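You operate a simulated robot arm through the tools that you are given. There is no shell and no other tool. Be economical: measure what you need, move in short steps, check, and stop when the job is done.

Carry out the task below with a simulated robot arm. There is one attempt and no reset: what you move stays moved.

TASK
Change the cracked grey pad in the holder for the white one.
Fine: loosen the wing nut, drop the old pad in the WORN tray, push the new one home, then tighten the nut.
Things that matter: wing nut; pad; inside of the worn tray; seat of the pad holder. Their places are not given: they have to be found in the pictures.

It is judged by the outcome, as a careful person would: the job done as asked, and still so three seconds after it is handed in. It fails if anything else is knocked over, pushed out of place, dropped, spilled or broken.

THE ROBOT
A 6-joint arm with a two-finger parallel gripper, fixed in place. Base frame: the origin is at the foot of the arm, x ahead of it, y to its left, z up; the work surface is at about z = 864. Lengths are in mm, angles in degrees, forces in N, time in s.
With the tool pointing down near the work surface it reaches from about 260 to 680 mm from the base axis. Its first joint turns from -66.0 to 66.0 degrees. Payload 2.9 kg.
Tool frame: the origin (TCP) lies between the finger pads and is the grasp point; the fingertips stand 30 mm ahead of it; z points along the fingers, y is the line along which they close. The gripper opens to 110 mm. The fingers are 20 mm wide and 10 mm thick; the gripper's body (48 by 112 mm) begins 55 mm behind the TCP.
Orientation is that of the tool frame in the base frame, as a unit quaternion [x, y, z, w]. With the fingers straight down and closing along the base's y, the tool's x points along the base's -x, its y along +y and its z along -z.

THE INTERFACE
- The arm moves only by the tool send_rows. Its argument "motion" is a list of rows, each an object of numbers (a shift or turn left out is 0, a gripper value left out holds the last): "rx", "ry", "rz": the turn, a rotation vector about the base's x, y, z in degrees; "tx", "ty", "tz": the shift along the base's x, y, z in cm; "fingers": the gripper command, from -1 (fully open) to 1 (shut), values between in proportion. In form: [{"rx": .., "ry": .., "rz": .., "tx": .., "ty": .., "tz": .., "fingers": ..}, ...]. A call has 1 to 20 rows; each row is the pose to reach, as a shift and turn from the pose commanded when the call began. A row lasts 0.2 s, in which the tool goes at most 50 mm and 8.6 degrees; a call with a longer step from one row to the next is refused whole, and so is a gripper value outside its range. A pose out of reach is approached as far as the arm can. The call stops where the force on the tool passes 70 N (or 10 N more than at its start, if that is more) or the arm is blocked; 0.2 s more then pass. The fingers move at their own pace (about 108 mm/s each) and stop on an object; they squeeze with about 28 N. The grip force told is the motor's: it shows also when the fingers shut on nothing. Time passes only in rows, and 0.2 s behind the last, so rows that repeat a pose let the fingers close. It gives the time, the measured TCP pose, the force on the tool (base axes), the opening and the grip force at its end, in the units of the frame above (readings bear some noise).
- Cameras (640 x 400 px; columns grow to the right, rows downward): "scene" is fixed at [100.8, 455, 1393.7]; the picture's right is [-0.47, -0.88, 0.00], its down [-0.42, 0.23, -0.88] and it looks along [0.77, -0.42, -0.48] (base axes); focal length 308 px, centre (320, 200). "wrist" rides on the gripper at [-36, 0, -57] in the tool frame; the picture's right is [0.00, -1.00, 0.00], its down [0.97, 0.00, -0.24] and it looks along [0.24, 0.00, 0.97] (tool axes); focal length 218 px, centre (320, 200).
- camera(camera): a new picture of that camera. No time passes.
- point_at(camera, pixels): there is no depth. For up to 12 entries [column, row, z] of the newest picture of that camera ("zoom" is the newest enlarged one), the place [x, y] in the base frame at which the ray of that pixel passes the height z, good to about 2 mm. No time passes.
- zoom(camera, box): a new picture of the part [left, top, right, bottom] of that camera's present view, enlarged. No time passes.
- sign_off(): hands the job in; it is judged then, once.

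Work in short steps. Measure before you move; look again where a grasp or a placing could have gone wrong, and mend it. You have 80 turns and 34 pictures in all, the two below and enlarged ones among them. Open the gripper and draw the arm clear of the work before you hand the job in, unless the task says otherwise; then end with one line.

The tools are called by a JSON object that holds its "method" and its "body". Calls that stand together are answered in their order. send_rows: Moves the arm, as the interface text tells. Its arguments: {"type":"object","properties":{"motion":{"type":"array","items":{"type":"object","properties":{"rx":{"type":"number"},"ry":{"type":"number"},"rz":{"type":"number"},"tx":{"type":"number"},"ty":{"type":"number"},"tz":{"type":"number"},"fingers":{"type":"number"}}}}},"required":["motion"]} The other tools are called the same way: camera (camera) takes a picture; point_at (camera, pixels) gives the place at which the rays of pixels pass given heights; zoom (camera, box) takes an enlarged picture of a part of a camera's view; sign_off () hands the job in.

At the start:

```text
time_s: 0.0
tcp_pos: [389.4, 242.5, 1235.1]
ee_rot: [0.0, 1.0, 0.0, 0.0]
contact_force: [0.4, 0.4, -0.2]
grip_width: 109.9
gripper_force: 0.0
```

scene: 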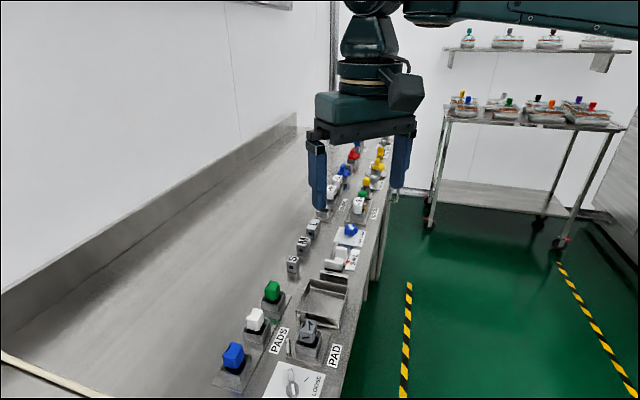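
wrist: 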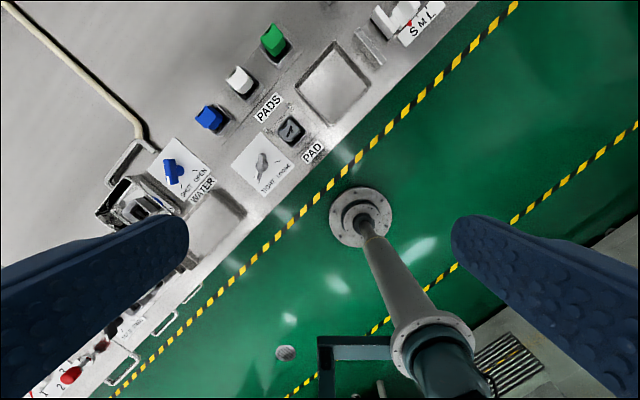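

The wrist view shows the pads around (210-275, 40-120), holder (290,130), wing nut (262,165) and tray (333,82). I enlarge both views.

{"method": "zoom", "body": {"camera": "wrist", "box": [180, 10, 400, 200]}}

{"method": "zoom", "body": {"camera": "scene", "box": [200, 240, 400, 400]}}

```text
2.11 times, centred on (290, 105) of wrist
```

zoom: 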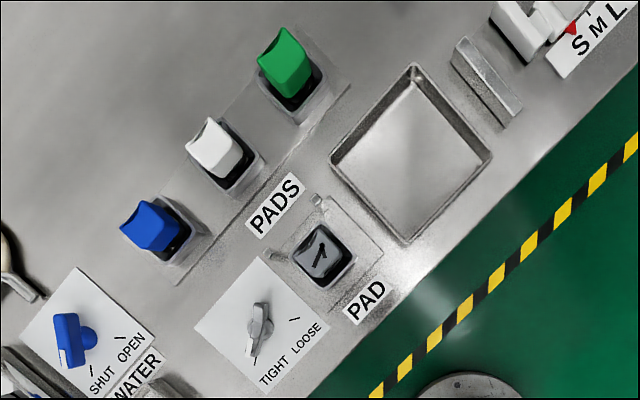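

```text
2.50 times, centred on (300, 320) of scene
```

zoom: 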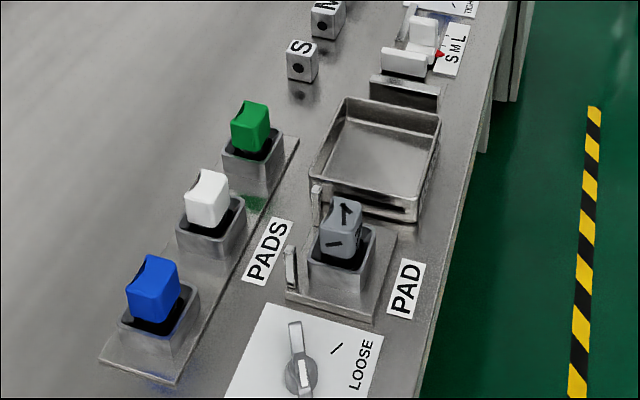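

I measure these points at several heights using the wrist picture (original pixels = 290+(u-320)/2.11, etc.; I'll use "wrist").

{"method": "point_at", "body": {"camera": "wrist", "pixels": [[241, 79, 920], [241, 79, 864], [289, 130, 920], [289, 130, 864], [263, 166, 890], [263, 166, 864], [333, 82, 864], [333, 42, 890], [297, 90, 890], [373, 85, 890], [332, 124, 890]]}}

{"method": "point_at", "body": {"camera": "scene", "pixels": [[308, 325, 920], [308, 345, 890], [308, 332, 900], [257, 315, 920], [257, 335, 890], [294, 390, 864], [294, 385, 890]]}}

```text
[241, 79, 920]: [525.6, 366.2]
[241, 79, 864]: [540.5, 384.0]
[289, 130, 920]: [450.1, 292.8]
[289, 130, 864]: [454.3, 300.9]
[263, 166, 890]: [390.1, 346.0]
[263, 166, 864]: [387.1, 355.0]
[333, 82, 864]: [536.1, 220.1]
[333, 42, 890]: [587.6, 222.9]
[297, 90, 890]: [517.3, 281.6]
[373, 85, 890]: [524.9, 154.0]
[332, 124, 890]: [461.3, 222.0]
```

```text
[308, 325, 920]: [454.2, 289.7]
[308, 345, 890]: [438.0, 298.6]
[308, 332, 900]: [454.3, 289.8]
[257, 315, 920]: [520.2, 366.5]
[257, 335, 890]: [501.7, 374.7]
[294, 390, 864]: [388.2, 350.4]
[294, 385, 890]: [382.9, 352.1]
```

Layout is rotated about -40° from base x. I move above the holder area, turning the tool to match, and take a closer look.

{"method": "send_rows", "body": {"motion": [{"tx": 0.6, "ty": 1.6, "tz": -2.5, "rz": -8}, {"tx": 1.2, "ty": 3.2, "tz": -5, "rz": -16}, {"tx": 1.8, "ty": 4.8, "tz": -7.5, "rz": -24}, {"tx": 2.4, "ty": 6.4, "tz": -10, "rz": -32}, {"tx": 3, "ty": 8, "tz": -13, "rz": -40}]}}

{"method": "camera", "body": {"camera": "wrist"}}

```text
time_s: 1.2
tcp_pos: [418.6, 321.9, 1105.5]
ee_rot: [0.343, 0.939, 0.001, 0.0]
contact_force: [0.3, 0.4, 0.2]
grip_width: 110.2
gripper_force: 0.1
```

```text
29 pictures are left
```

wrist: 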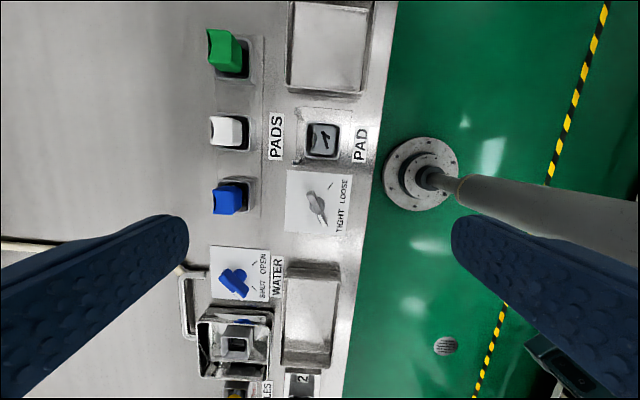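

Now aligned. I zoom on pads, holder and nut.

{"method": "zoom", "body": {"camera": "wrist", "box": [190, 90, 390, 240]}}

```text
2.67 times, centred on (290, 165) of wrist
```

zoom: 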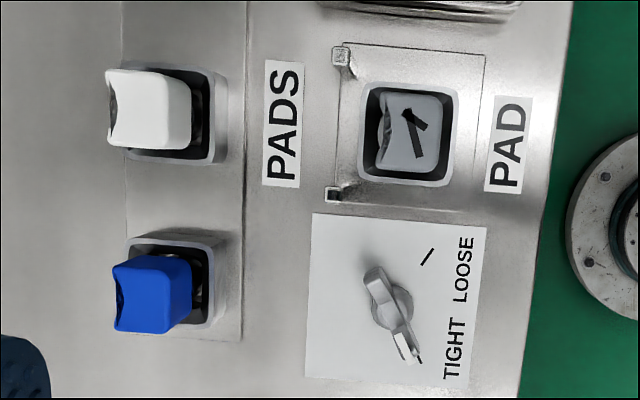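

I measure nut centre, marks, pad edges, holder and tray in this view.

{"method": "point_at", "body": {"camera": "zoom", "pixels": [[392, 308, 880], [420, 358, 864], [428, 256, 864], [392, 310, 864], [375, 280, 895], [406, 346, 895], [407, 133, 890], [410, 130, 910], [160, 108, 920], [172, 112, 890], [340, 55, 890], [335, 193, 890]]}}

{"method": "point_at", "body": {"camera": "wrist", "pixels": [[290, 5, 890], [287, 88, 890], [367, 4, 890], [360, 94, 890], [212, 118, 864], [262, 118, 864], [262, 217, 864]]}}

```text
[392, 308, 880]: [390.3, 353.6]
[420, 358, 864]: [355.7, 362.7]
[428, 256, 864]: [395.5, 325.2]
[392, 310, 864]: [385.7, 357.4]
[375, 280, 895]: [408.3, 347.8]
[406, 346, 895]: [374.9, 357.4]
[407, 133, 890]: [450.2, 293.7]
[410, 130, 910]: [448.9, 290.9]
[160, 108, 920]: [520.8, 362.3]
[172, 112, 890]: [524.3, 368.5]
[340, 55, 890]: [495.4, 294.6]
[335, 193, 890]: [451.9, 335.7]
```

```text
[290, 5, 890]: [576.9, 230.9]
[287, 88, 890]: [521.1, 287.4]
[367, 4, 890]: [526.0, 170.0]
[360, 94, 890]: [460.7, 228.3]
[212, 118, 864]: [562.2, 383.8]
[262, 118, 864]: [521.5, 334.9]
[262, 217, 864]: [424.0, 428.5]
```

Nut centre ≈ (387,355); wing points at TIGHT (~167°), LOOSE mark at ~287°, so about +120° turn (counter-clockwise). I go above the nut with fingers square to the wing.

{"method": "send_rows", "body": {"motion": [{"tx": -0.8, "ty": 0.8, "tz": -2.5, "rz": 7, "fingers": 0.1}, {"tx": -1.6, "ty": 1.6, "tz": -5, "rz": 14}, {"tx": -2.4, "ty": 2.4, "tz": -7.5, "rz": 21}, {"tx": -3.2, "ty": 3.25, "tz": -10.5, "rz": 27}]}}

{"method": "camera", "body": {"camera": "wrist"}}

{"method": "camera", "body": {"camera": "scene"}}

```text
time_s: 2.2
tcp_pos: [387.2, 354.0, 1000.1]
ee_rot: [0.113, 0.994, 0.0, 0.0]
contact_force: [0.8, -0.2, 0.3]
grip_width: 49.8
gripper_force: 0.0
```

```text
27 pictures are left
```

wrist: 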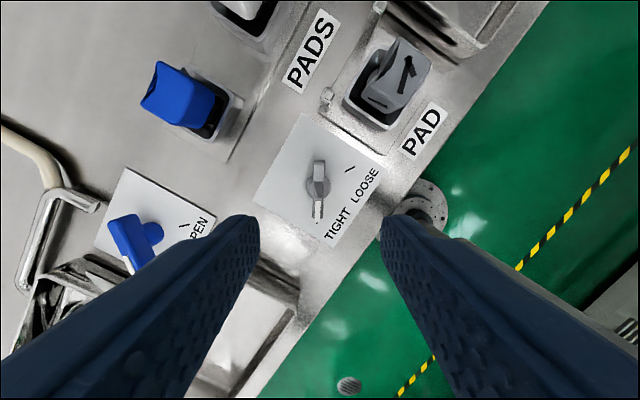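

```text
26 pictures are left
```

scene: 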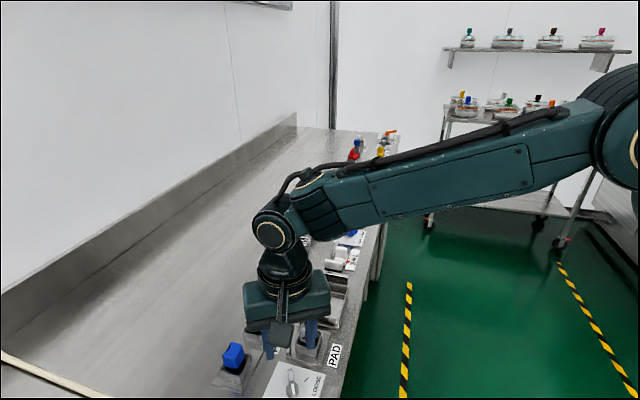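

{"method": "zoom", "body": {"camera": "wrist", "box": [250, 110, 390, 250]}}

```text
2.86 times, centred on (320, 180) of wrist
```

zoom: 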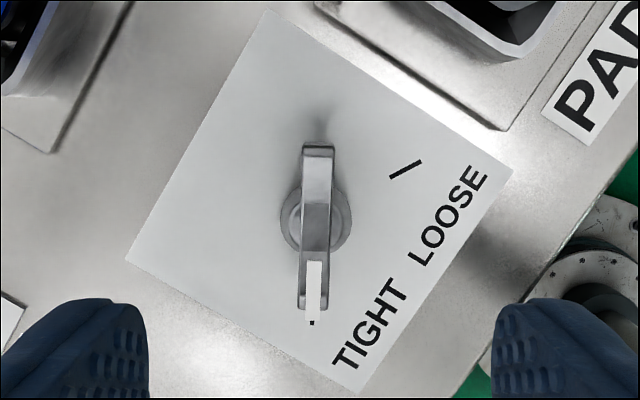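

{"method": "point_at", "body": {"camera": "zoom", "pixels": [[317, 228, 880], [317, 228, 895], [317, 218, 864], [318, 145, 890], [313, 312, 890], [312, 323, 864], [405, 168, 864]]}}

{"method": "point_at", "body": {"camera": "scene", "pixels": [[292, 383, 880], [292, 383, 895], [290, 369, 890], [290, 369, 880], [294, 396, 890]]}}

{"method": "zoom", "body": {"camera": "scene", "box": [250, 340, 346, 400]}}

```text
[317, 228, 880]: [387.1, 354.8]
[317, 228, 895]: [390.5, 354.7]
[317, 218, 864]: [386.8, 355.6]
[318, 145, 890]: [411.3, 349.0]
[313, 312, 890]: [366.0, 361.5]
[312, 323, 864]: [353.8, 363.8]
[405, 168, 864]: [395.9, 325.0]
```

```text
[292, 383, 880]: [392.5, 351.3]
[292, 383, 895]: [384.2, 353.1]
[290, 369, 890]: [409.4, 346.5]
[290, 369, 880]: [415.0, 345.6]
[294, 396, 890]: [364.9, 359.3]
```

```text
6.67 times, centred on (298, 370) of scene
```

zoom: 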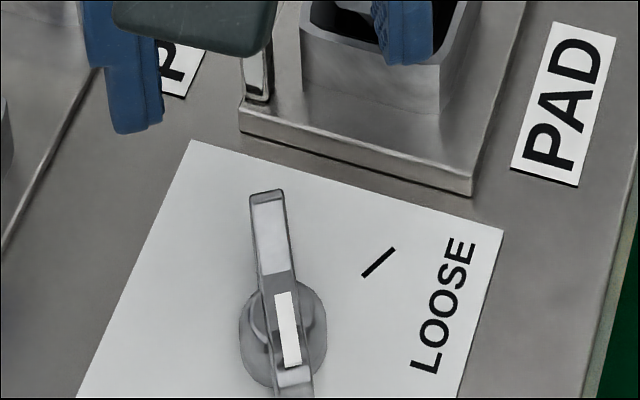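

Wing bar ~47 mm long, top ≈ z 888, centred at (388,355), direction ≈165°. I descend with tips to ~z 875 and close.

{"method": "send_rows", "body": {"motion": [{"tx": 0.05, "ty": 0.1, "tz": -4, "rz": -1}, {"tx": 0.05, "ty": 0.1, "tz": -7.5, "rz": -2}, {"tx": 0.05, "ty": 0.1, "tz": -9.5, "rz": -2}, {"tx": 0.05, "ty": 0.1, "tz": -9.5, "rz": -2, "fingers": 0.6}, {"tx": 0.05, "ty": 0.1, "tz": -9.5, "rz": -2, "fingers": 1}, {"tx": 0.05, "ty": 0.1, "tz": -9.5, "rz": -2, "fingers": 1}]}}

{"method": "camera", "body": {"camera": "wrist"}}

```text
time_s: 3.6
tcp_pos: [386.0, 356.1, 903.9]
ee_rot: [0.13, 0.991, 0.0, 0.0]
contact_force: [0.8, 2.4, -4.7]
grip_width: 17.2
gripper_force: 45.2
```

```text
23 pictures are left
```

wrist: 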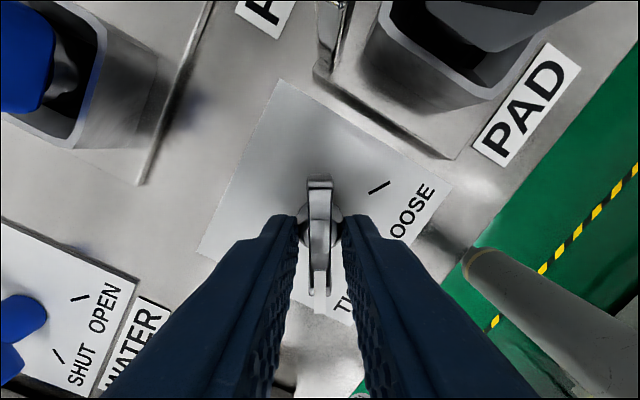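

Width 17 mm: the fingers are on the hub rather than the bar. I open slightly, rise 7 mm and re-close on the bar.

{"method": "send_rows", "body": {"motion": [{"fingers": 0.4}, {"tz": 0.7, "tx": 0.1, "fingers": 0.4}, {"tz": 0.7, "tx": 0.1, "fingers": 1}, {"tz": 0.7, "tx": 0.1, "fingers": 1}, {"tz": 0.7, "tx": 0.1, "fingers": 1}]}}

```text
time_s: 4.8
tcp_pos: [388.0, 354.4, 911.4]
ee_rot: [0.13, 0.992, 0.0, 0.0]
contact_force: [-1.5, -6.6, 5.4]
grip_width: 8.8
gripper_force: 45.0
```

Gripped on the bar (8.8 mm). I turn +60° first.

{"method": "send_rows", "body": {"motion": [{"rz": 8}, {"rz": 16}, {"rz": 24}, {"rz": 32}, {"rz": 40}, {"rz": 48}, {"rz": 56}, {"rz": 60}]}}

{"method": "camera", "body": {"camera": "wrist"}}

```text
time_s: 6.6
tcp_pos: [388.1, 355.3, 912.4]
ee_rot: [-0.384, 0.923, 0.0, -0.002]
contact_force: [-10.9, -15.0, 6.1]
grip_width: 8.9
gripper_force: 44.8
```

```text
22 pictures are left
```

wrist: 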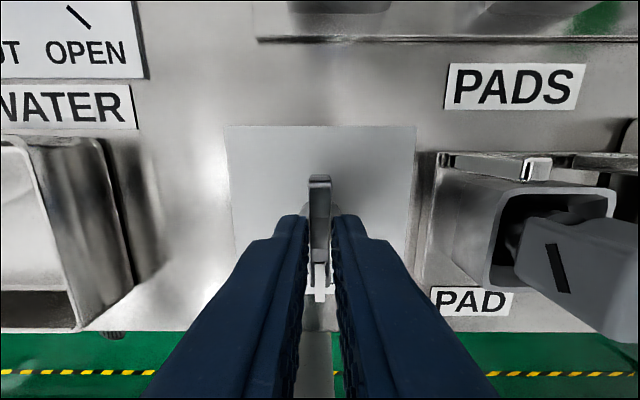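

The nut follows. Another +60°.

{"method": "send_rows", "body": {"motion": [{"rz": 8}, {"rz": 16}, {"rz": 24}, {"rz": 32}, {"rz": 40}, {"rz": 48}, {"rz": 56}, {"rz": 60}, {"rz": 60}]}}

{"method": "camera", "body": {"camera": "wrist"}}

```text
time_s: 8.6
tcp_pos: [388.1, 355.2, 911.9]
ee_rot: [0.794, -0.608, -0.001, 0.002]
contact_force: [-9.9, -10.9, -0.3]
grip_width: 8.9
gripper_force: 44.7
```

```text
21 pictures are left
```

wrist: 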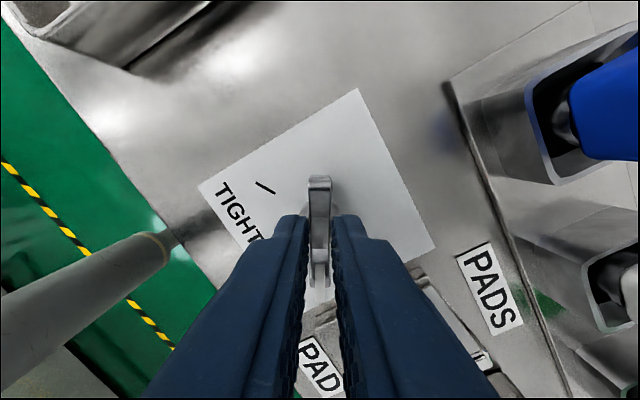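

Wing now at LOOSE. I release, rise, rotate to align with the pads (closing along the row) and move over the holder to look.

{"method": "send_rows", "body": {"motion": [{"fingers": 0.5}, {"fingers": 0.5}, {"tz": 4}, {"tz": 8}, {"tz": 12, "fingers": 0}, {"tz": 13, "rz": -8, "tx": 1, "ty": -1}, {"tz": 13, "rz": -16, "tx": 2, "ty": -2}, {"tz": 13, "rz": -24, "tx": 3, "ty": -3}, {"tz": 13, "rz": -32, "tx": 4, "ty": -4}, {"tz": 13, "rz": -40, "tx": 5, "ty": -5}, {"tz": 13, "rz": -48, "tx": 5.5, "ty": -5.5}, {"tz": 13, "rz": -56, "tx": 6, "ty": -6}, {"tz": 13, "rz": -59, "tx": 6.2, "ty": -6.2}]}}

{"method": "camera", "body": {"camera": "wrist"}}

{"method": "camera", "body": {"camera": "scene"}}

```text
time_s: 11.4
tcp_pos: [449.9, 294.0, 1040.1]
ee_rot: [-0.39, 0.921, 0.002, 0.0]
contact_force: [0.5, -0.2, -0.2]
grip_width: 54.9
gripper_force: 0.1
```

```text
20 pictures are left
```

wrist: 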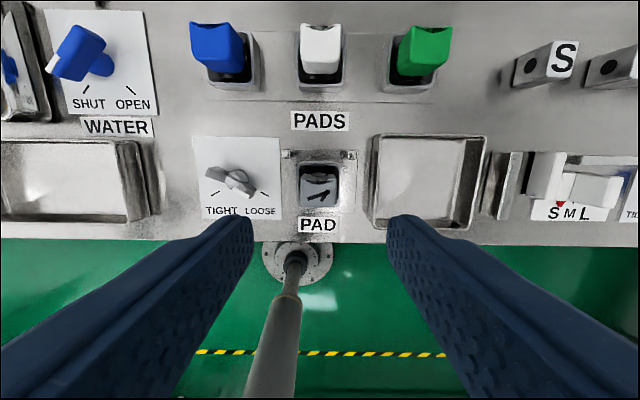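

```text
19 pictures are left
```

scene: 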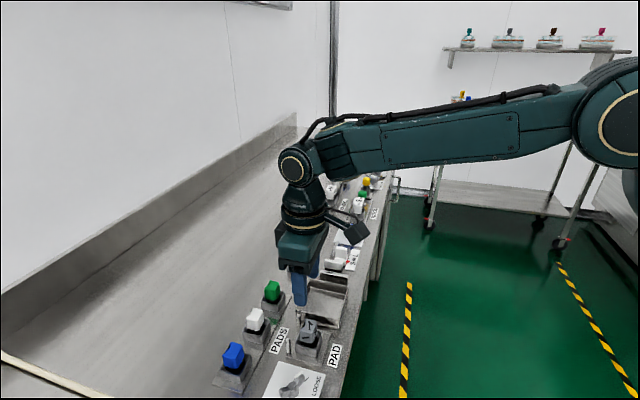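

Well aligned. Two trays exist (left at (75,180), right at (428,180)); I zoom to find which says WORN and inspect the pad.

{"method": "zoom", "body": {"camera": "wrist", "box": [180, 100, 500, 260]}}

{"method": "zoom", "body": {"camera": "scene", "box": [230, 260, 390, 380]}}

```text
2.00 times, centred on (340, 180) of wrist
```

zoom: 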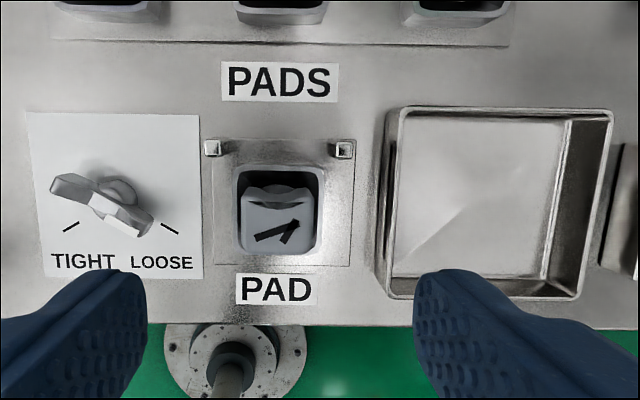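

```text
3.33 times, centred on (310, 320) of scene
```

zoom: 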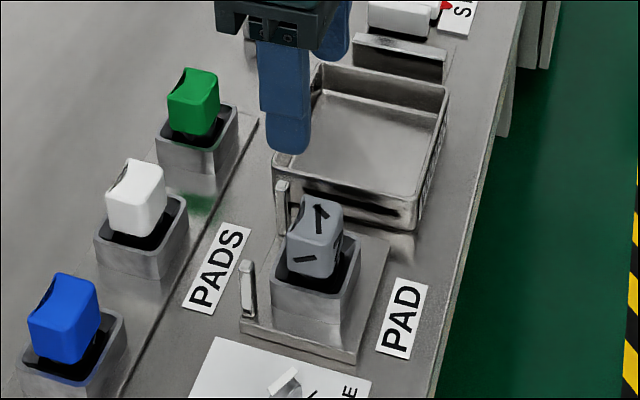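

{"method": "point_at", "body": {"camera": "wrist", "pixels": [[300, 210, 905], [340, 210, 905], [320, 192, 905], [320, 225, 905], [300, 42, 920], [341, 42, 920], [299, 200, 905], [297, 184, 885], [344, 184, 885]]}}

{"method": "point_at", "body": {"camera": "zoom", "pixels": [[316, 220, 905], [316, 220, 920], [316, 220, 935], [136, 182, 905], [136, 182, 920], [136, 182, 935], [432, 180, 864]]}}

{"method": "zoom", "body": {"camera": "scene", "box": [320, 265, 380, 335]}}

```text
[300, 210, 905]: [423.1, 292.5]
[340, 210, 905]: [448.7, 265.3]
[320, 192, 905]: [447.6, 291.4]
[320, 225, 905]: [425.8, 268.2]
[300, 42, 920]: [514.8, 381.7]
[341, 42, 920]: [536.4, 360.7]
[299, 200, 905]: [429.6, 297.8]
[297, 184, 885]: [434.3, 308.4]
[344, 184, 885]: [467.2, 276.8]
```

```text
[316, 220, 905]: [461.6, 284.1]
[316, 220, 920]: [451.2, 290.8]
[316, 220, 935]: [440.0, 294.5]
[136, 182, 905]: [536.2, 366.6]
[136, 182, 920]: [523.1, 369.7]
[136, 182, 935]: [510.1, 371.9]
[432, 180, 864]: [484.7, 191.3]
```

```text
5.71 times, centred on (350, 300) of scene
```

zoom: 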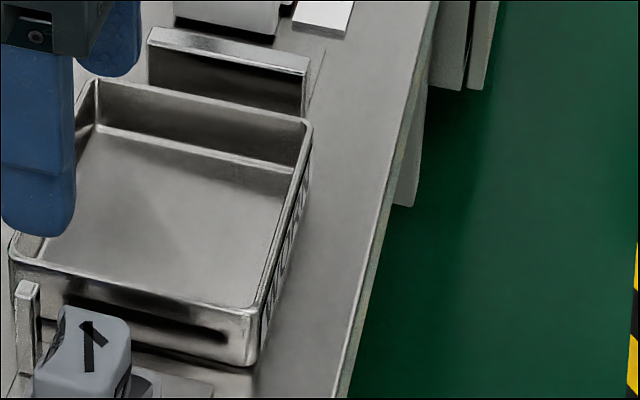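

{"method": "point_at", "body": {"camera": "wrist", "pixels": [[298, 208, 880], [298, 208, 890], [298, 208, 900], [298, 165, 890], [298, 165, 900]]}}

{"method": "zoom", "body": {"camera": "scene", "box": [275, 305, 355, 375]}}

```text
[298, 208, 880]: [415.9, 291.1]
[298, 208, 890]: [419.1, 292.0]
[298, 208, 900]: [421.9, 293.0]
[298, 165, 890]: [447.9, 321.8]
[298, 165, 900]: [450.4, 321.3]
```

```text
5.71 times, centred on (315, 340) of scene
```

zoom: 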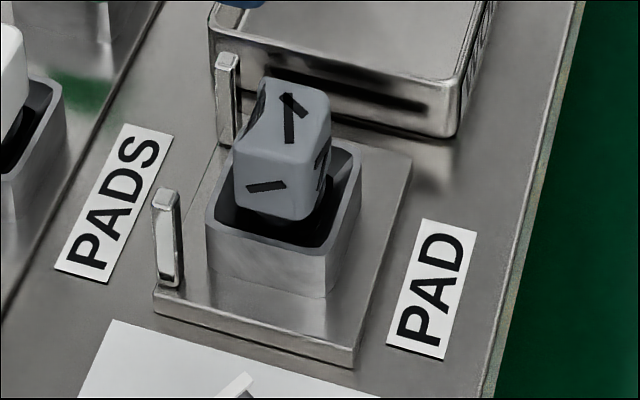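

{"method": "point_at", "body": {"camera": "zoom", "pixels": [[333, 248, 880], [333, 248, 890], [333, 248, 900], [205, 215, 890], [205, 215, 900], [290, 100, 920], [300, 220, 890], [300, 220, 900], [333, 298, 868]]}}

```text
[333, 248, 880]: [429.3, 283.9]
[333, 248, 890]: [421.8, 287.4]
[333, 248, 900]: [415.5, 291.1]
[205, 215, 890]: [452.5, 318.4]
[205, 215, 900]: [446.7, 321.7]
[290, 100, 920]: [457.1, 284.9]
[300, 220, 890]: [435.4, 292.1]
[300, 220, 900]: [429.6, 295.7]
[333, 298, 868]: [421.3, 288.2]
```

Holder rim ≈ z 892, pad top ≈ 920, centre ≈ (449.5,291.5). I descend with tips at ~897 and close on the old pad.

{"method": "send_rows", "body": {"motion": [{"tx": -0.05, "ty": -0.25, "tz": -4}, {"tx": -0.05, "ty": -0.25, "tz": -8}, {"tx": -0.05, "ty": -0.25, "tz": -11.3}, {"tx": -0.05, "ty": -0.25, "tz": -11.3, "fingers": 0.3}, {"tx": -0.05, "ty": -0.25, "tz": -11.3, "fingers": 1}, {"tx": -0.05, "ty": -0.25, "tz": -11.3, "fingers": 1}]}}

{"method": "camera", "body": {"camera": "wrist"}}

```text
time_s: 12.8
tcp_pos: [449.0, 292.0, 927.5]
ee_rot: [-0.392, 0.92, 0.001, -0.001]
contact_force: [-10.5, 10.8, -0.4]
grip_width: 29.7
gripper_force: 27.5
```

```text
14 pictures are left
```

wrist: 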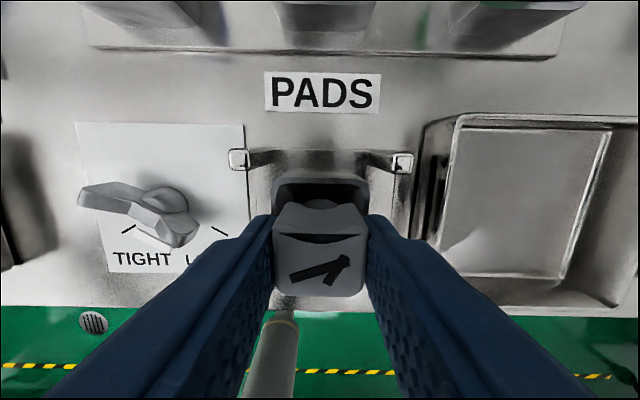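

Gripped at 29.7 mm. I lift straight, slowly.

{"method": "send_rows", "body": {"motion": [{"tz": 0.7}, {"tz": 1.5}, {"tz": 3}, {"tz": 6}, {"tz": 10}]}}

{"method": "camera", "body": {"camera": "wrist"}}

```text
time_s: 14.0
tcp_pos: [449.2, 292.3, 1027.8]
ee_rot: [-0.39, 0.921, 0.001, 0.0]
contact_force: [0.4, 0.9, -0.6]
grip_width: 29.2
gripper_force: 27.7
```

```text
13 pictures are left
```

wrist: 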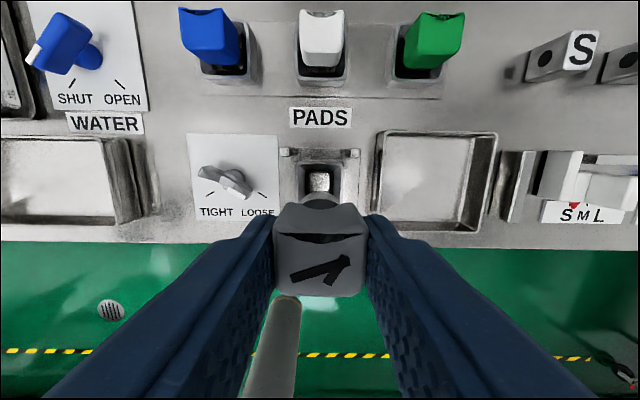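

The old pad (with stem) is out. I locate the tray inside in this view.

{"method": "point_at", "body": {"camera": "wrist", "pixels": [[387, 138, 866], [478, 138, 866], [463, 220, 866], [388, 215, 866], [428, 178, 866], [377, 132, 890], [497, 133, 890], [484, 233, 890]]}}

```text
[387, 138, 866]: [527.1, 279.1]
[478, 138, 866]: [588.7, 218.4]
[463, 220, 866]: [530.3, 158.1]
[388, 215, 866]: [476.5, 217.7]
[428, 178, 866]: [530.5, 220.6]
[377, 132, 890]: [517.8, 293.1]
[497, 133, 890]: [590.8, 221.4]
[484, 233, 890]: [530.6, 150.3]
```

Tray inside centre ≈ (526,221). I carry the pad there at height, then descend part-way.

{"method": "send_rows", "body": {"motion": [{"tx": 2.5, "ty": -2.3}, {"tx": 5, "ty": -4.7}, {"tx": 7.7, "ty": -7.1}, {"tx": 7.7, "ty": -7.1, "tz": -4}, {"tx": 7.7, "ty": -7.1, "tz": -8}, {"tx": 7.7, "ty": -7.1, "tz": -9}]}}

{"method": "zoom", "body": {"camera": "scene", "box": [250, 220, 390, 350]}}

```text
time_s: 15.4
tcp_pos: [527.7, 220.3, 939.7]
ee_rot: [-0.39, 0.921, 0.001, 0.0]
contact_force: [0.0, 0.0, -1.6]
grip_width: 29.2
gripper_force: 27.9
```

```text
3.08 times, centred on (320, 285) of scene
```

zoom: 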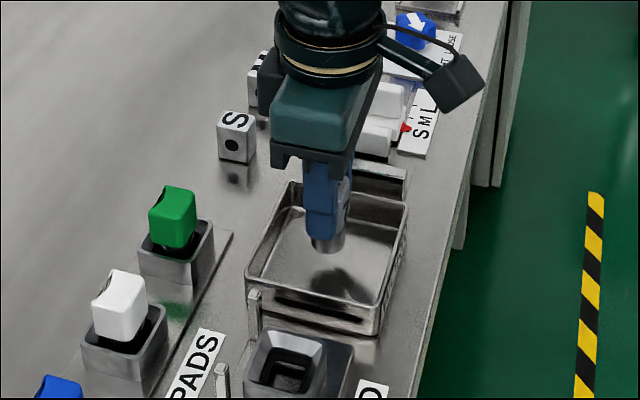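

Stem bottom is ~12 mm below tips, well inside the tray outline. I lower in small steps watching force.

{"method": "send_rows", "body": {"motion": [{"tz": -0.6}, {"tz": -1.2}, {"tz": -1.6}, {"tz": -2.0}, {"tz": -2.3}]}}

{"method": "zoom", "body": {"camera": "scene", "box": [290, 240, 370, 320]}}

```text
time_s: 16.6
tcp_pos: [528.4, 220.5, 922.1]
ee_rot: [-0.392, 0.92, 0.0, 0.003]
contact_force: [-13.5, -2.6, 41.5]
grip_width: 29.9
gripper_force: 27.7
```

```text
5.00 times, centred on (330, 280) of scene
```

zoom: 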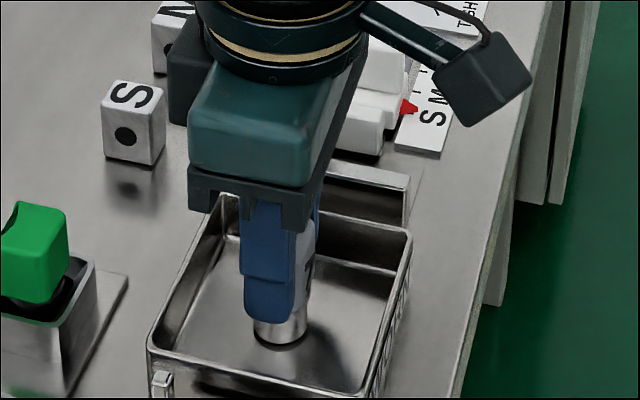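

The pad stands on the tray floor. I ease up, open modestly and rise.

{"method": "send_rows", "body": {"motion": [{"tz": 0.4}, {"tz": 0.4, "fingers": 0.3}, {"tz": 0.4, "fingers": 0.2}, {"tz": 0.4, "fingers": 0.2}, {"tz": 3, "fingers": 0.2}, {"tz": 7}, {"tz": 11}]}}

{"method": "camera", "body": {"camera": "wrist"}}

```text
time_s: 18.2
tcp_pos: [527.2, 220.0, 1027.7]
ee_rot: [-0.391, 0.92, 0.0, 0.0]
contact_force: [-0.1, 0.6, -0.1]
grip_width: 43.8
gripper_force: 0.1
```

```text
10 pictures are left
```

wrist: 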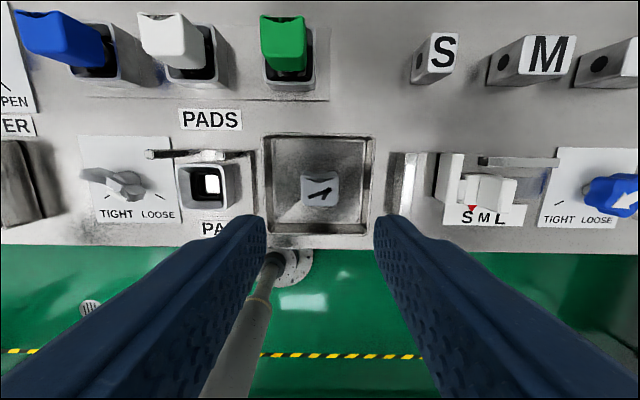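

Old pad stands in the WORN tray. I move above the white pad.

{"method": "send_rows", "body": {"motion": [{"ty": 3.7}, {"ty": 7.4, "tx": -0.1}, {"ty": 11.1, "tx": -0.3}, {"ty": 14.6, "tx": -0.5}, {"ty": 14.6, "tx": -0.5, "fingers": 0.1}]}}

{"method": "camera", "body": {"camera": "wrist"}}

```text
time_s: 19.4
tcp_pos: [519.9, 365.0, 1023.5]
ee_rot: [-0.391, 0.92, 0.0, 0.0]
contact_force: [-0.4, 0.0, -0.8]
grip_width: 49.4
gripper_force: 0.0
```

```text
9 pictures are left
```

wrist: 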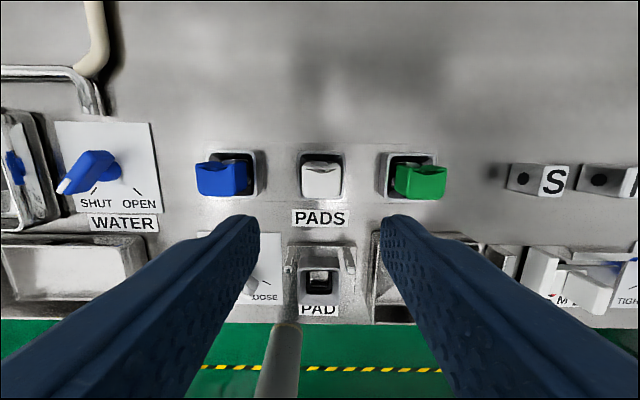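

{"method": "point_at", "body": {"camera": "wrist", "pixels": [[321, 182, 920], [302, 182, 920], [341, 182, 920], [321, 182, 910], [300, 152, 892], [346, 152, 892], [237, 180, 920], [404, 180, 920], [323, 152, 892]]}}

{"method": "zoom", "body": {"camera": "wrist", "box": [180, 130, 460, 330]}}

```text
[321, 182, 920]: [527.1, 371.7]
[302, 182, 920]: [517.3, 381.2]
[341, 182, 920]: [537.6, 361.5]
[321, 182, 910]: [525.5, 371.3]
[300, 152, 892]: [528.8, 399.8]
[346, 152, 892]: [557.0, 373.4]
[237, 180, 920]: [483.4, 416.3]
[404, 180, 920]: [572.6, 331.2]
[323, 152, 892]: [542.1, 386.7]
```

```text
2.00 times, centred on (320, 230) of wrist
```

zoom: 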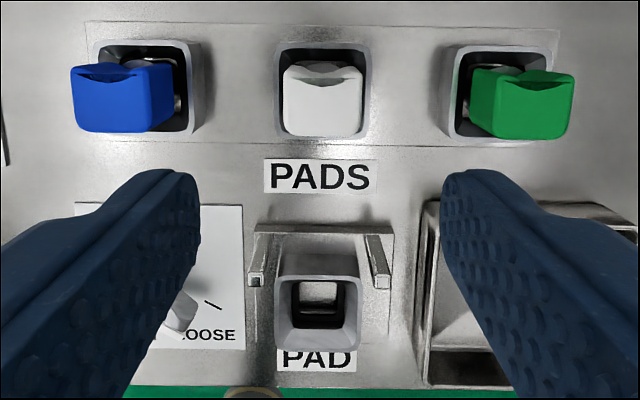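

White pad centre ≈ (525,369), top ≈ 920. I descend part-way to z 960 (tips 930) and check the pose.

{"method": "send_rows", "body": {"motion": [{"tx": 0.36, "ty": 0.25, "tz": -3.5}, {"tx": 0.36, "ty": 0.25, "tz": -6.7}, {"tx": 0.36, "ty": 0.25, "tz": -6.7}]}}

```text
time_s: 20.2
tcp_pos: [525.1, 368.8, 957.0]
ee_rot: [-0.39, 0.921, 0.0, 0.0]
contact_force: [-0.4, -0.4, -0.3]
grip_width: 49.5
gripper_force: 0.1
```

On target. Down to z 927 and close.

{"method": "send_rows", "body": {"motion": [{"tz": -1.5}, {"tz": -3.0}, {"tz": -3.0, "fingers": 0.3}, {"tz": -3.0, "fingers": 0.45}, {"tz": -3.0, "fingers": 1}, {"tz": -3.0, "fingers": 1}]}}

{"method": "camera", "body": {"camera": "wrist"}}

```text
time_s: 21.6
tcp_pos: [524.0, 367.6, 928.1]
ee_rot: [-0.39, 0.921, 0.0, -0.001]
contact_force: [-0.9, 0.4, 0.0]
grip_width: 29.0
gripper_force: 28.4
```

```text
7 pictures are left
```

wrist: 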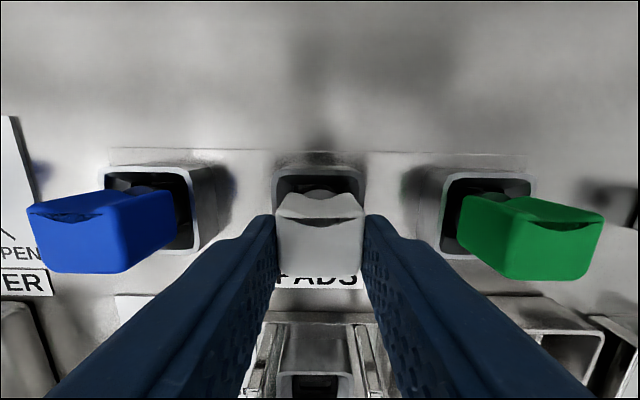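

White pad gripped (29.0 mm), sitting ≈4 mm further back relative to the TCP than the old one was; I'll compensate by putting TCP at ≈(446,289.3). Lift and carry above the holder.

{"method": "send_rows", "body": {"motion": [{"tz": 0.8}, {"tz": 2}, {"tz": 4.5}, {"tz": 7.5}, {"tz": 7.5, "tx": -2.5, "ty": -2.5}, {"tz": 7.5, "tx": -5, "ty": -5}, {"tz": 7.5, "tx": -7.8, "ty": -7.85}, {"tz": 7.5, "tx": -7.8, "ty": -7.85}]}}

{"method": "camera", "body": {"camera": "wrist"}}

```text
time_s: 23.4
tcp_pos: [447.4, 289.8, 1002.3]
ee_rot: [-0.391, 0.92, 0.0, 0.0]
contact_force: [0.1, 0.0, -0.8]
grip_width: 29.3
gripper_force: 27.4
```

```text
6 pictures are left
```

wrist: 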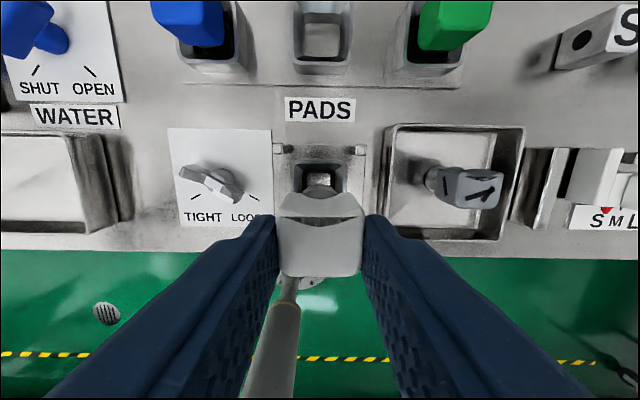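

Laterally centred (pad 277–363, posts 279/361). I make the fine shift and descend gently.

{"method": "send_rows", "body": {"motion": [{"tx": -0.13, "ty": -0.05, "tz": -2.5}, {"tx": -0.13, "ty": -0.05, "tz": -5}, {"tx": -0.13, "ty": -0.05, "tz": -5.6}, {"tx": -0.13, "ty": -0.05, "tz": -6}, {"tx": -0.13, "ty": -0.05, "tz": -6.4}, {"tx": -0.13, "ty": -0.05, "tz": -6.7}, {"tx": -0.13, "ty": -0.05, "tz": -6.9}]}}

```text
time_s: 25.0
tcp_pos: [446.8, 291.0, 934.3]
ee_rot: [-0.391, 0.92, 0.001, 0.0]
contact_force: [-4.2, 0.3, 9.0]
grip_width: 28.9
gripper_force: 28.0
```

Entering with light contact (9 N). I continue in 2 mm steps.

{"method": "send_rows", "body": {"motion": [{"tz": -0.2}, {"tz": -0.4}, {"tz": -0.6}, {"tz": -0.8}]}}

{"method": "zoom", "body": {"camera": "scene", "box": [270, 290, 360, 370]}}

```text
time_s: 26.0
tcp_pos: [447.8, 292.2, 932.6]
ee_rot: [-0.392, 0.92, 0.001, 0.006]
contact_force: [-11.2, -0.9, 48.8]
grip_width: 29.3
gripper_force: 27.7
```

```text
5.00 times, centred on (315, 330) of scene
```

zoom: 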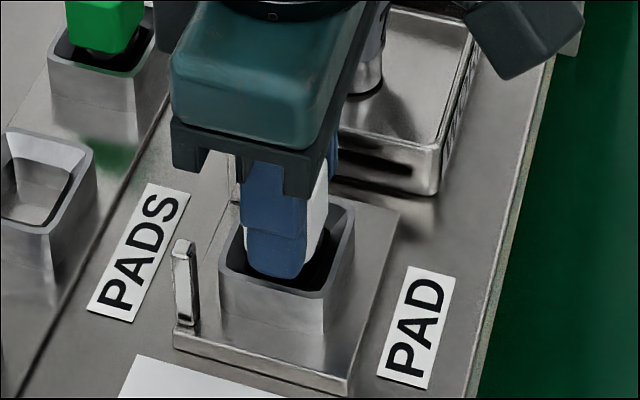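

49 N at z 932.6 – nearly/possibly home. I release, rise, close the fingers and press down on the pad top to be sure it is home.

{"method": "send_rows", "body": {"motion": [{"tz": 0.5}, {"tz": 0.5, "fingers": 0.3}, {"tz": 0.5, "fingers": 0.2}, {"tz": 0.5, "fingers": 0.2}, {"tz": 2.5, "fingers": 0.2}, {"tz": 5, "fingers": 0.2}, {"tz": 7}, {"tz": 7}]}}

{"method": "camera", "body": {"camera": "wrist"}}

```text
time_s: 27.8
tcp_pos: [447.3, 289.0, 996.7]
ee_rot: [-0.391, 0.92, 0.001, 0.001]
contact_force: [0.2, 0.3, -0.1]
grip_width: 44.0
gripper_force: 0.1
```

```text
4 pictures are left
```

wrist: 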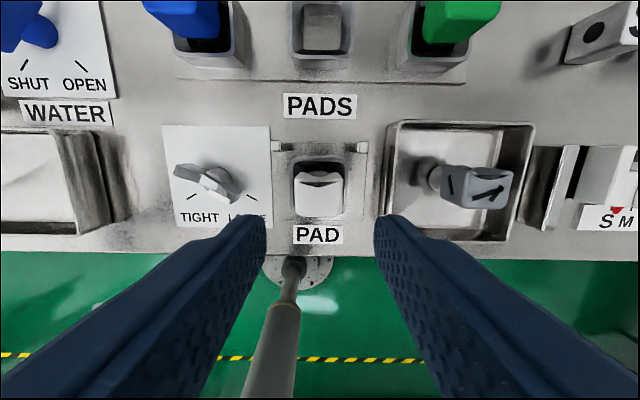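

{"method": "point_at", "body": {"camera": "wrist", "pixels": [[319, 198, 925], [319, 185, 925], [319, 215, 925], [319, 198, 920], [217, 183, 890], [205, 180, 890]]}}

```text
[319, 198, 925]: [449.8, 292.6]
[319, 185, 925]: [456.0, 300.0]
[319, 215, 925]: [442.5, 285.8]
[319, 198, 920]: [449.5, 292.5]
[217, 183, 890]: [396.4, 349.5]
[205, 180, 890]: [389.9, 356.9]
```

Pad centre ≈ (449.7,292.5). I close the fingers and press down on it in small steps.

{"method": "send_rows", "body": {"motion": [{"fingers": 1}, {"tx": 0.23, "ty": 0.33, "fingers": 1}, {"tx": 0.23, "ty": 0.33, "tz": -2}, {"tx": 0.23, "ty": 0.33, "tz": -3.2}, {"tx": 0.23, "ty": 0.33, "tz": -3.6}, {"tx": 0.23, "ty": 0.33, "tz": -3.9}, {"tx": 0.23, "ty": 0.33, "tz": -4.2}, {"tx": 0.23, "ty": 0.33, "tz": -4.5}, {"tx": 0.23, "ty": 0.33, "tz": -4.8}, {"tx": 0.23, "ty": 0.33, "tz": -5.1}, {"tx": 0.23, "ty": 0.33, "tz": -5.4}, {"tx": 0.23, "ty": 0.33, "tz": -5.7}]}}

```text
time_s: 30.0
tcp_pos: [448.6, 294.0, 954.6]
ee_rot: [-0.392, 0.92, 0.001, 0.003]
contact_force: [-8.8, -5.6, 13.0]
grip_width: 0.0
gripper_force: 27.6
stopped in row 10: the force on the tool passed its limit (the readings are from after the stop); the commanded pose is now the measured one
```

The press stopped at >70 N with tips at z ≈ 924.6. I rise and take the same scene zoom as I had of the old pad for a direct comparison of height.

{"method": "send_rows", "body": {"motion": [{"tz": 2}, {"tz": 6}, {"tz": 8.5}]}}

{"method": "zoom", "body": {"camera": "scene", "box": [275, 305, 355, 375]}}

```text
time_s: 30.8
tcp_pos: [450.4, 295.1, 1037.8]
ee_rot: [-0.392, 0.92, 0.001, 0.003]
contact_force: [-0.3, 1.0, 0.0]
grip_width: 0.1
gripper_force: 28.2
```

```text
5.71 times, centred on (315, 340) of scene
```

zoom: 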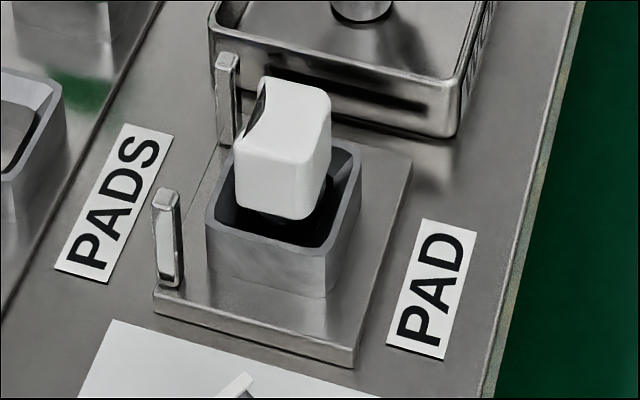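

The white pad sits exactly where the old one did: home. Now back over the nut with the grip orientation that fits LOOSE.

{"method": "send_rows", "body": {"motion": [{"tx": -0.8, "ty": 0.8, "rz": 8, "fingers": 0.4}, {"tx": -1.6, "ty": 1.6, "rz": 16}, {"tx": -2.4, "ty": 2.4, "rz": 24}, {"tx": -3.2, "ty": 3.2, "rz": 32}, {"tx": -4, "ty": 4, "rz": 40}, {"tx": -5, "ty": 5, "rz": 48}, {"tx": -6, "ty": 5.8, "rz": 56}, {"tx": -6.23, "ty": 6, "rz": 59}, {"tx": -6.23, "ty": 6, "rz": 59, "tz": -4}, {"tx": -6.23, "ty": 6, "rz": 59, "tz": -7}, {"tx": -6.23, "ty": 6, "rz": 59, "tz": -7}]}}

{"method": "camera", "body": {"camera": "wrist"}}

```text
time_s: 33.2
tcp_pos: [387.0, 354.1, 966.6]
ee_rot: [0.794, -0.608, -0.003, -0.004]
contact_force: [0.7, 1.3, -0.4]
grip_width: 32.7
gripper_force: 0.0
```

```text
2 pictures are left
```

wrist: 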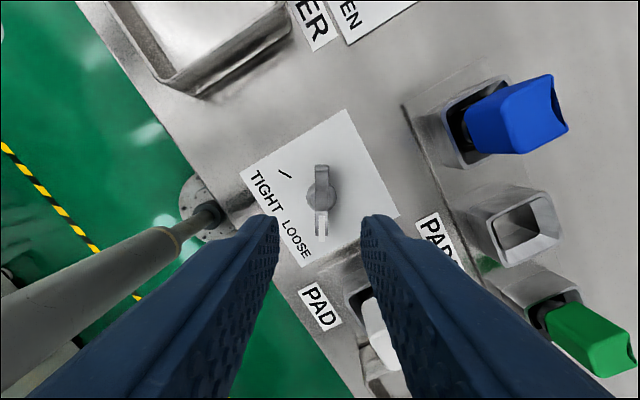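

Wing lined up between the fingers (col 321). I descend, close on the bar.

{"method": "send_rows", "body": {"motion": [{"tx": 0.1, "ty": 0.1, "tz": -3}, {"tx": 0.1, "ty": 0.1, "tz": -5.5}, {"tx": 0.1, "ty": 0.1, "tz": -5.5, "fingers": 1}, {"tx": 0.1, "ty": 0.1, "tz": -5.5, "fingers": 1}, {"tx": 0.1, "ty": 0.1, "tz": -5.5, "fingers": 1}]}}

```text
time_s: 34.4
tcp_pos: [386.7, 355.0, 911.1]
ee_rot: [0.793, -0.609, -0.003, -0.002]
contact_force: [-1.4, -1.1, 0.2]
grip_width: 9.0
gripper_force: 44.4
```

Bar gripped (9.0 mm). I turn -120° back to TIGHT.

{"method": "send_rows", "body": {"motion": [{"rz": -8}, {"rz": -16}, {"rz": -24}, {"rz": -32}, {"rz": -40}, {"rz": -48}, {"rz": -56}, {"rz": -64}, {"rz": -72}, {"rz": -80}, {"rz": -88}, {"rz": -96}, {"rz": -104}, {"rz": -112}, {"rz": -118}, {"rz": -121}, {"rz": -121}]}}

```text
time_s: 38.0
tcp_pos: [387.8, 354.9, 911.7]
ee_rot: [0.138, 0.99, -0.002, 0.002]
contact_force: [-11.3, 1.2, -22.6]
grip_width: 9.1
gripper_force: 44.4
```

Back at the original angle. I release, rise and check.

{"method": "send_rows", "body": {"motion": [{"fingers": 0.5}, {"fingers": 0.4}, {"tz": 3}, {"tz": 7}, {"tz": 11}, {"tz": 15}]}}

{"method": "zoom", "body": {"camera": "wrist", "box": [200, 60, 480, 260]}}

```text
time_s: 39.4
tcp_pos: [388.8, 354.3, 1062.5]
ee_rot: [0.139, 0.99, -0.001, 0.002]
contact_force: [0.9, -0.5, 0.0]
grip_width: 33.0
gripper_force: 0.0
```

```text
2.00 times, centred on (340, 160) of wrist
```

zoom: 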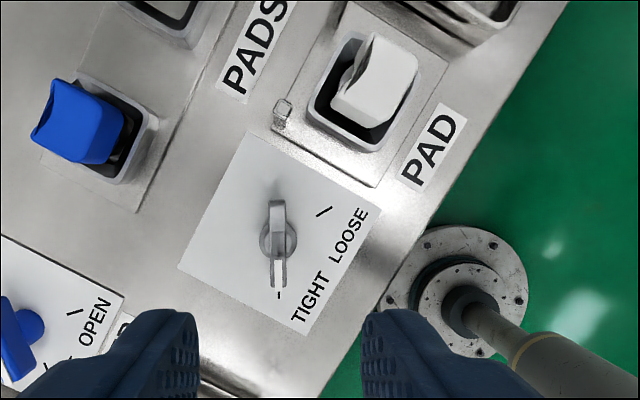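

The nut points at TIGHT and the white pad is seated. I open and draw the arm clear.

{"method": "send_rows", "body": {"motion": [{"tz": 4, "ty": -2, "fingers": -1}, {"tz": 8, "ty": -5}, {"tz": 12, "ty": -8}, {"tz": 15, "ty": -11}, {"tz": 15, "ty": -15}, {"tz": 15, "ty": -19}]}}

{"method": "camera", "body": {"camera": "scene"}}

```text
time_s: 40.8
tcp_pos: [389.1, 167.4, 1212.1]
ee_rot: [0.138, 0.99, -0.001, 0.003]
contact_force: [0.3, -0.6, -0.1]
grip_width: 110.1
gripper_force: 0.0
```

```text
0 pictures are left
```

scene: 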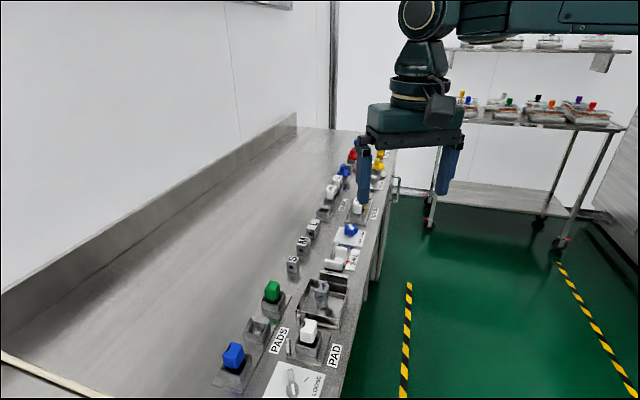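

All is in order: the old pad is in the tray, the white pad is in the holder, the nut is tight and the arm is clear.

{"method": "sign_off", "body": {}}

```text
The job is handed in.
```

The pads are swapped: the cracked grey pad is in the tray beside the holder, the white pad is pushed home, and the wing nut is back at TIGHT. I took that tray to be the WORN one because its front has a label, but I could not read the lettering.
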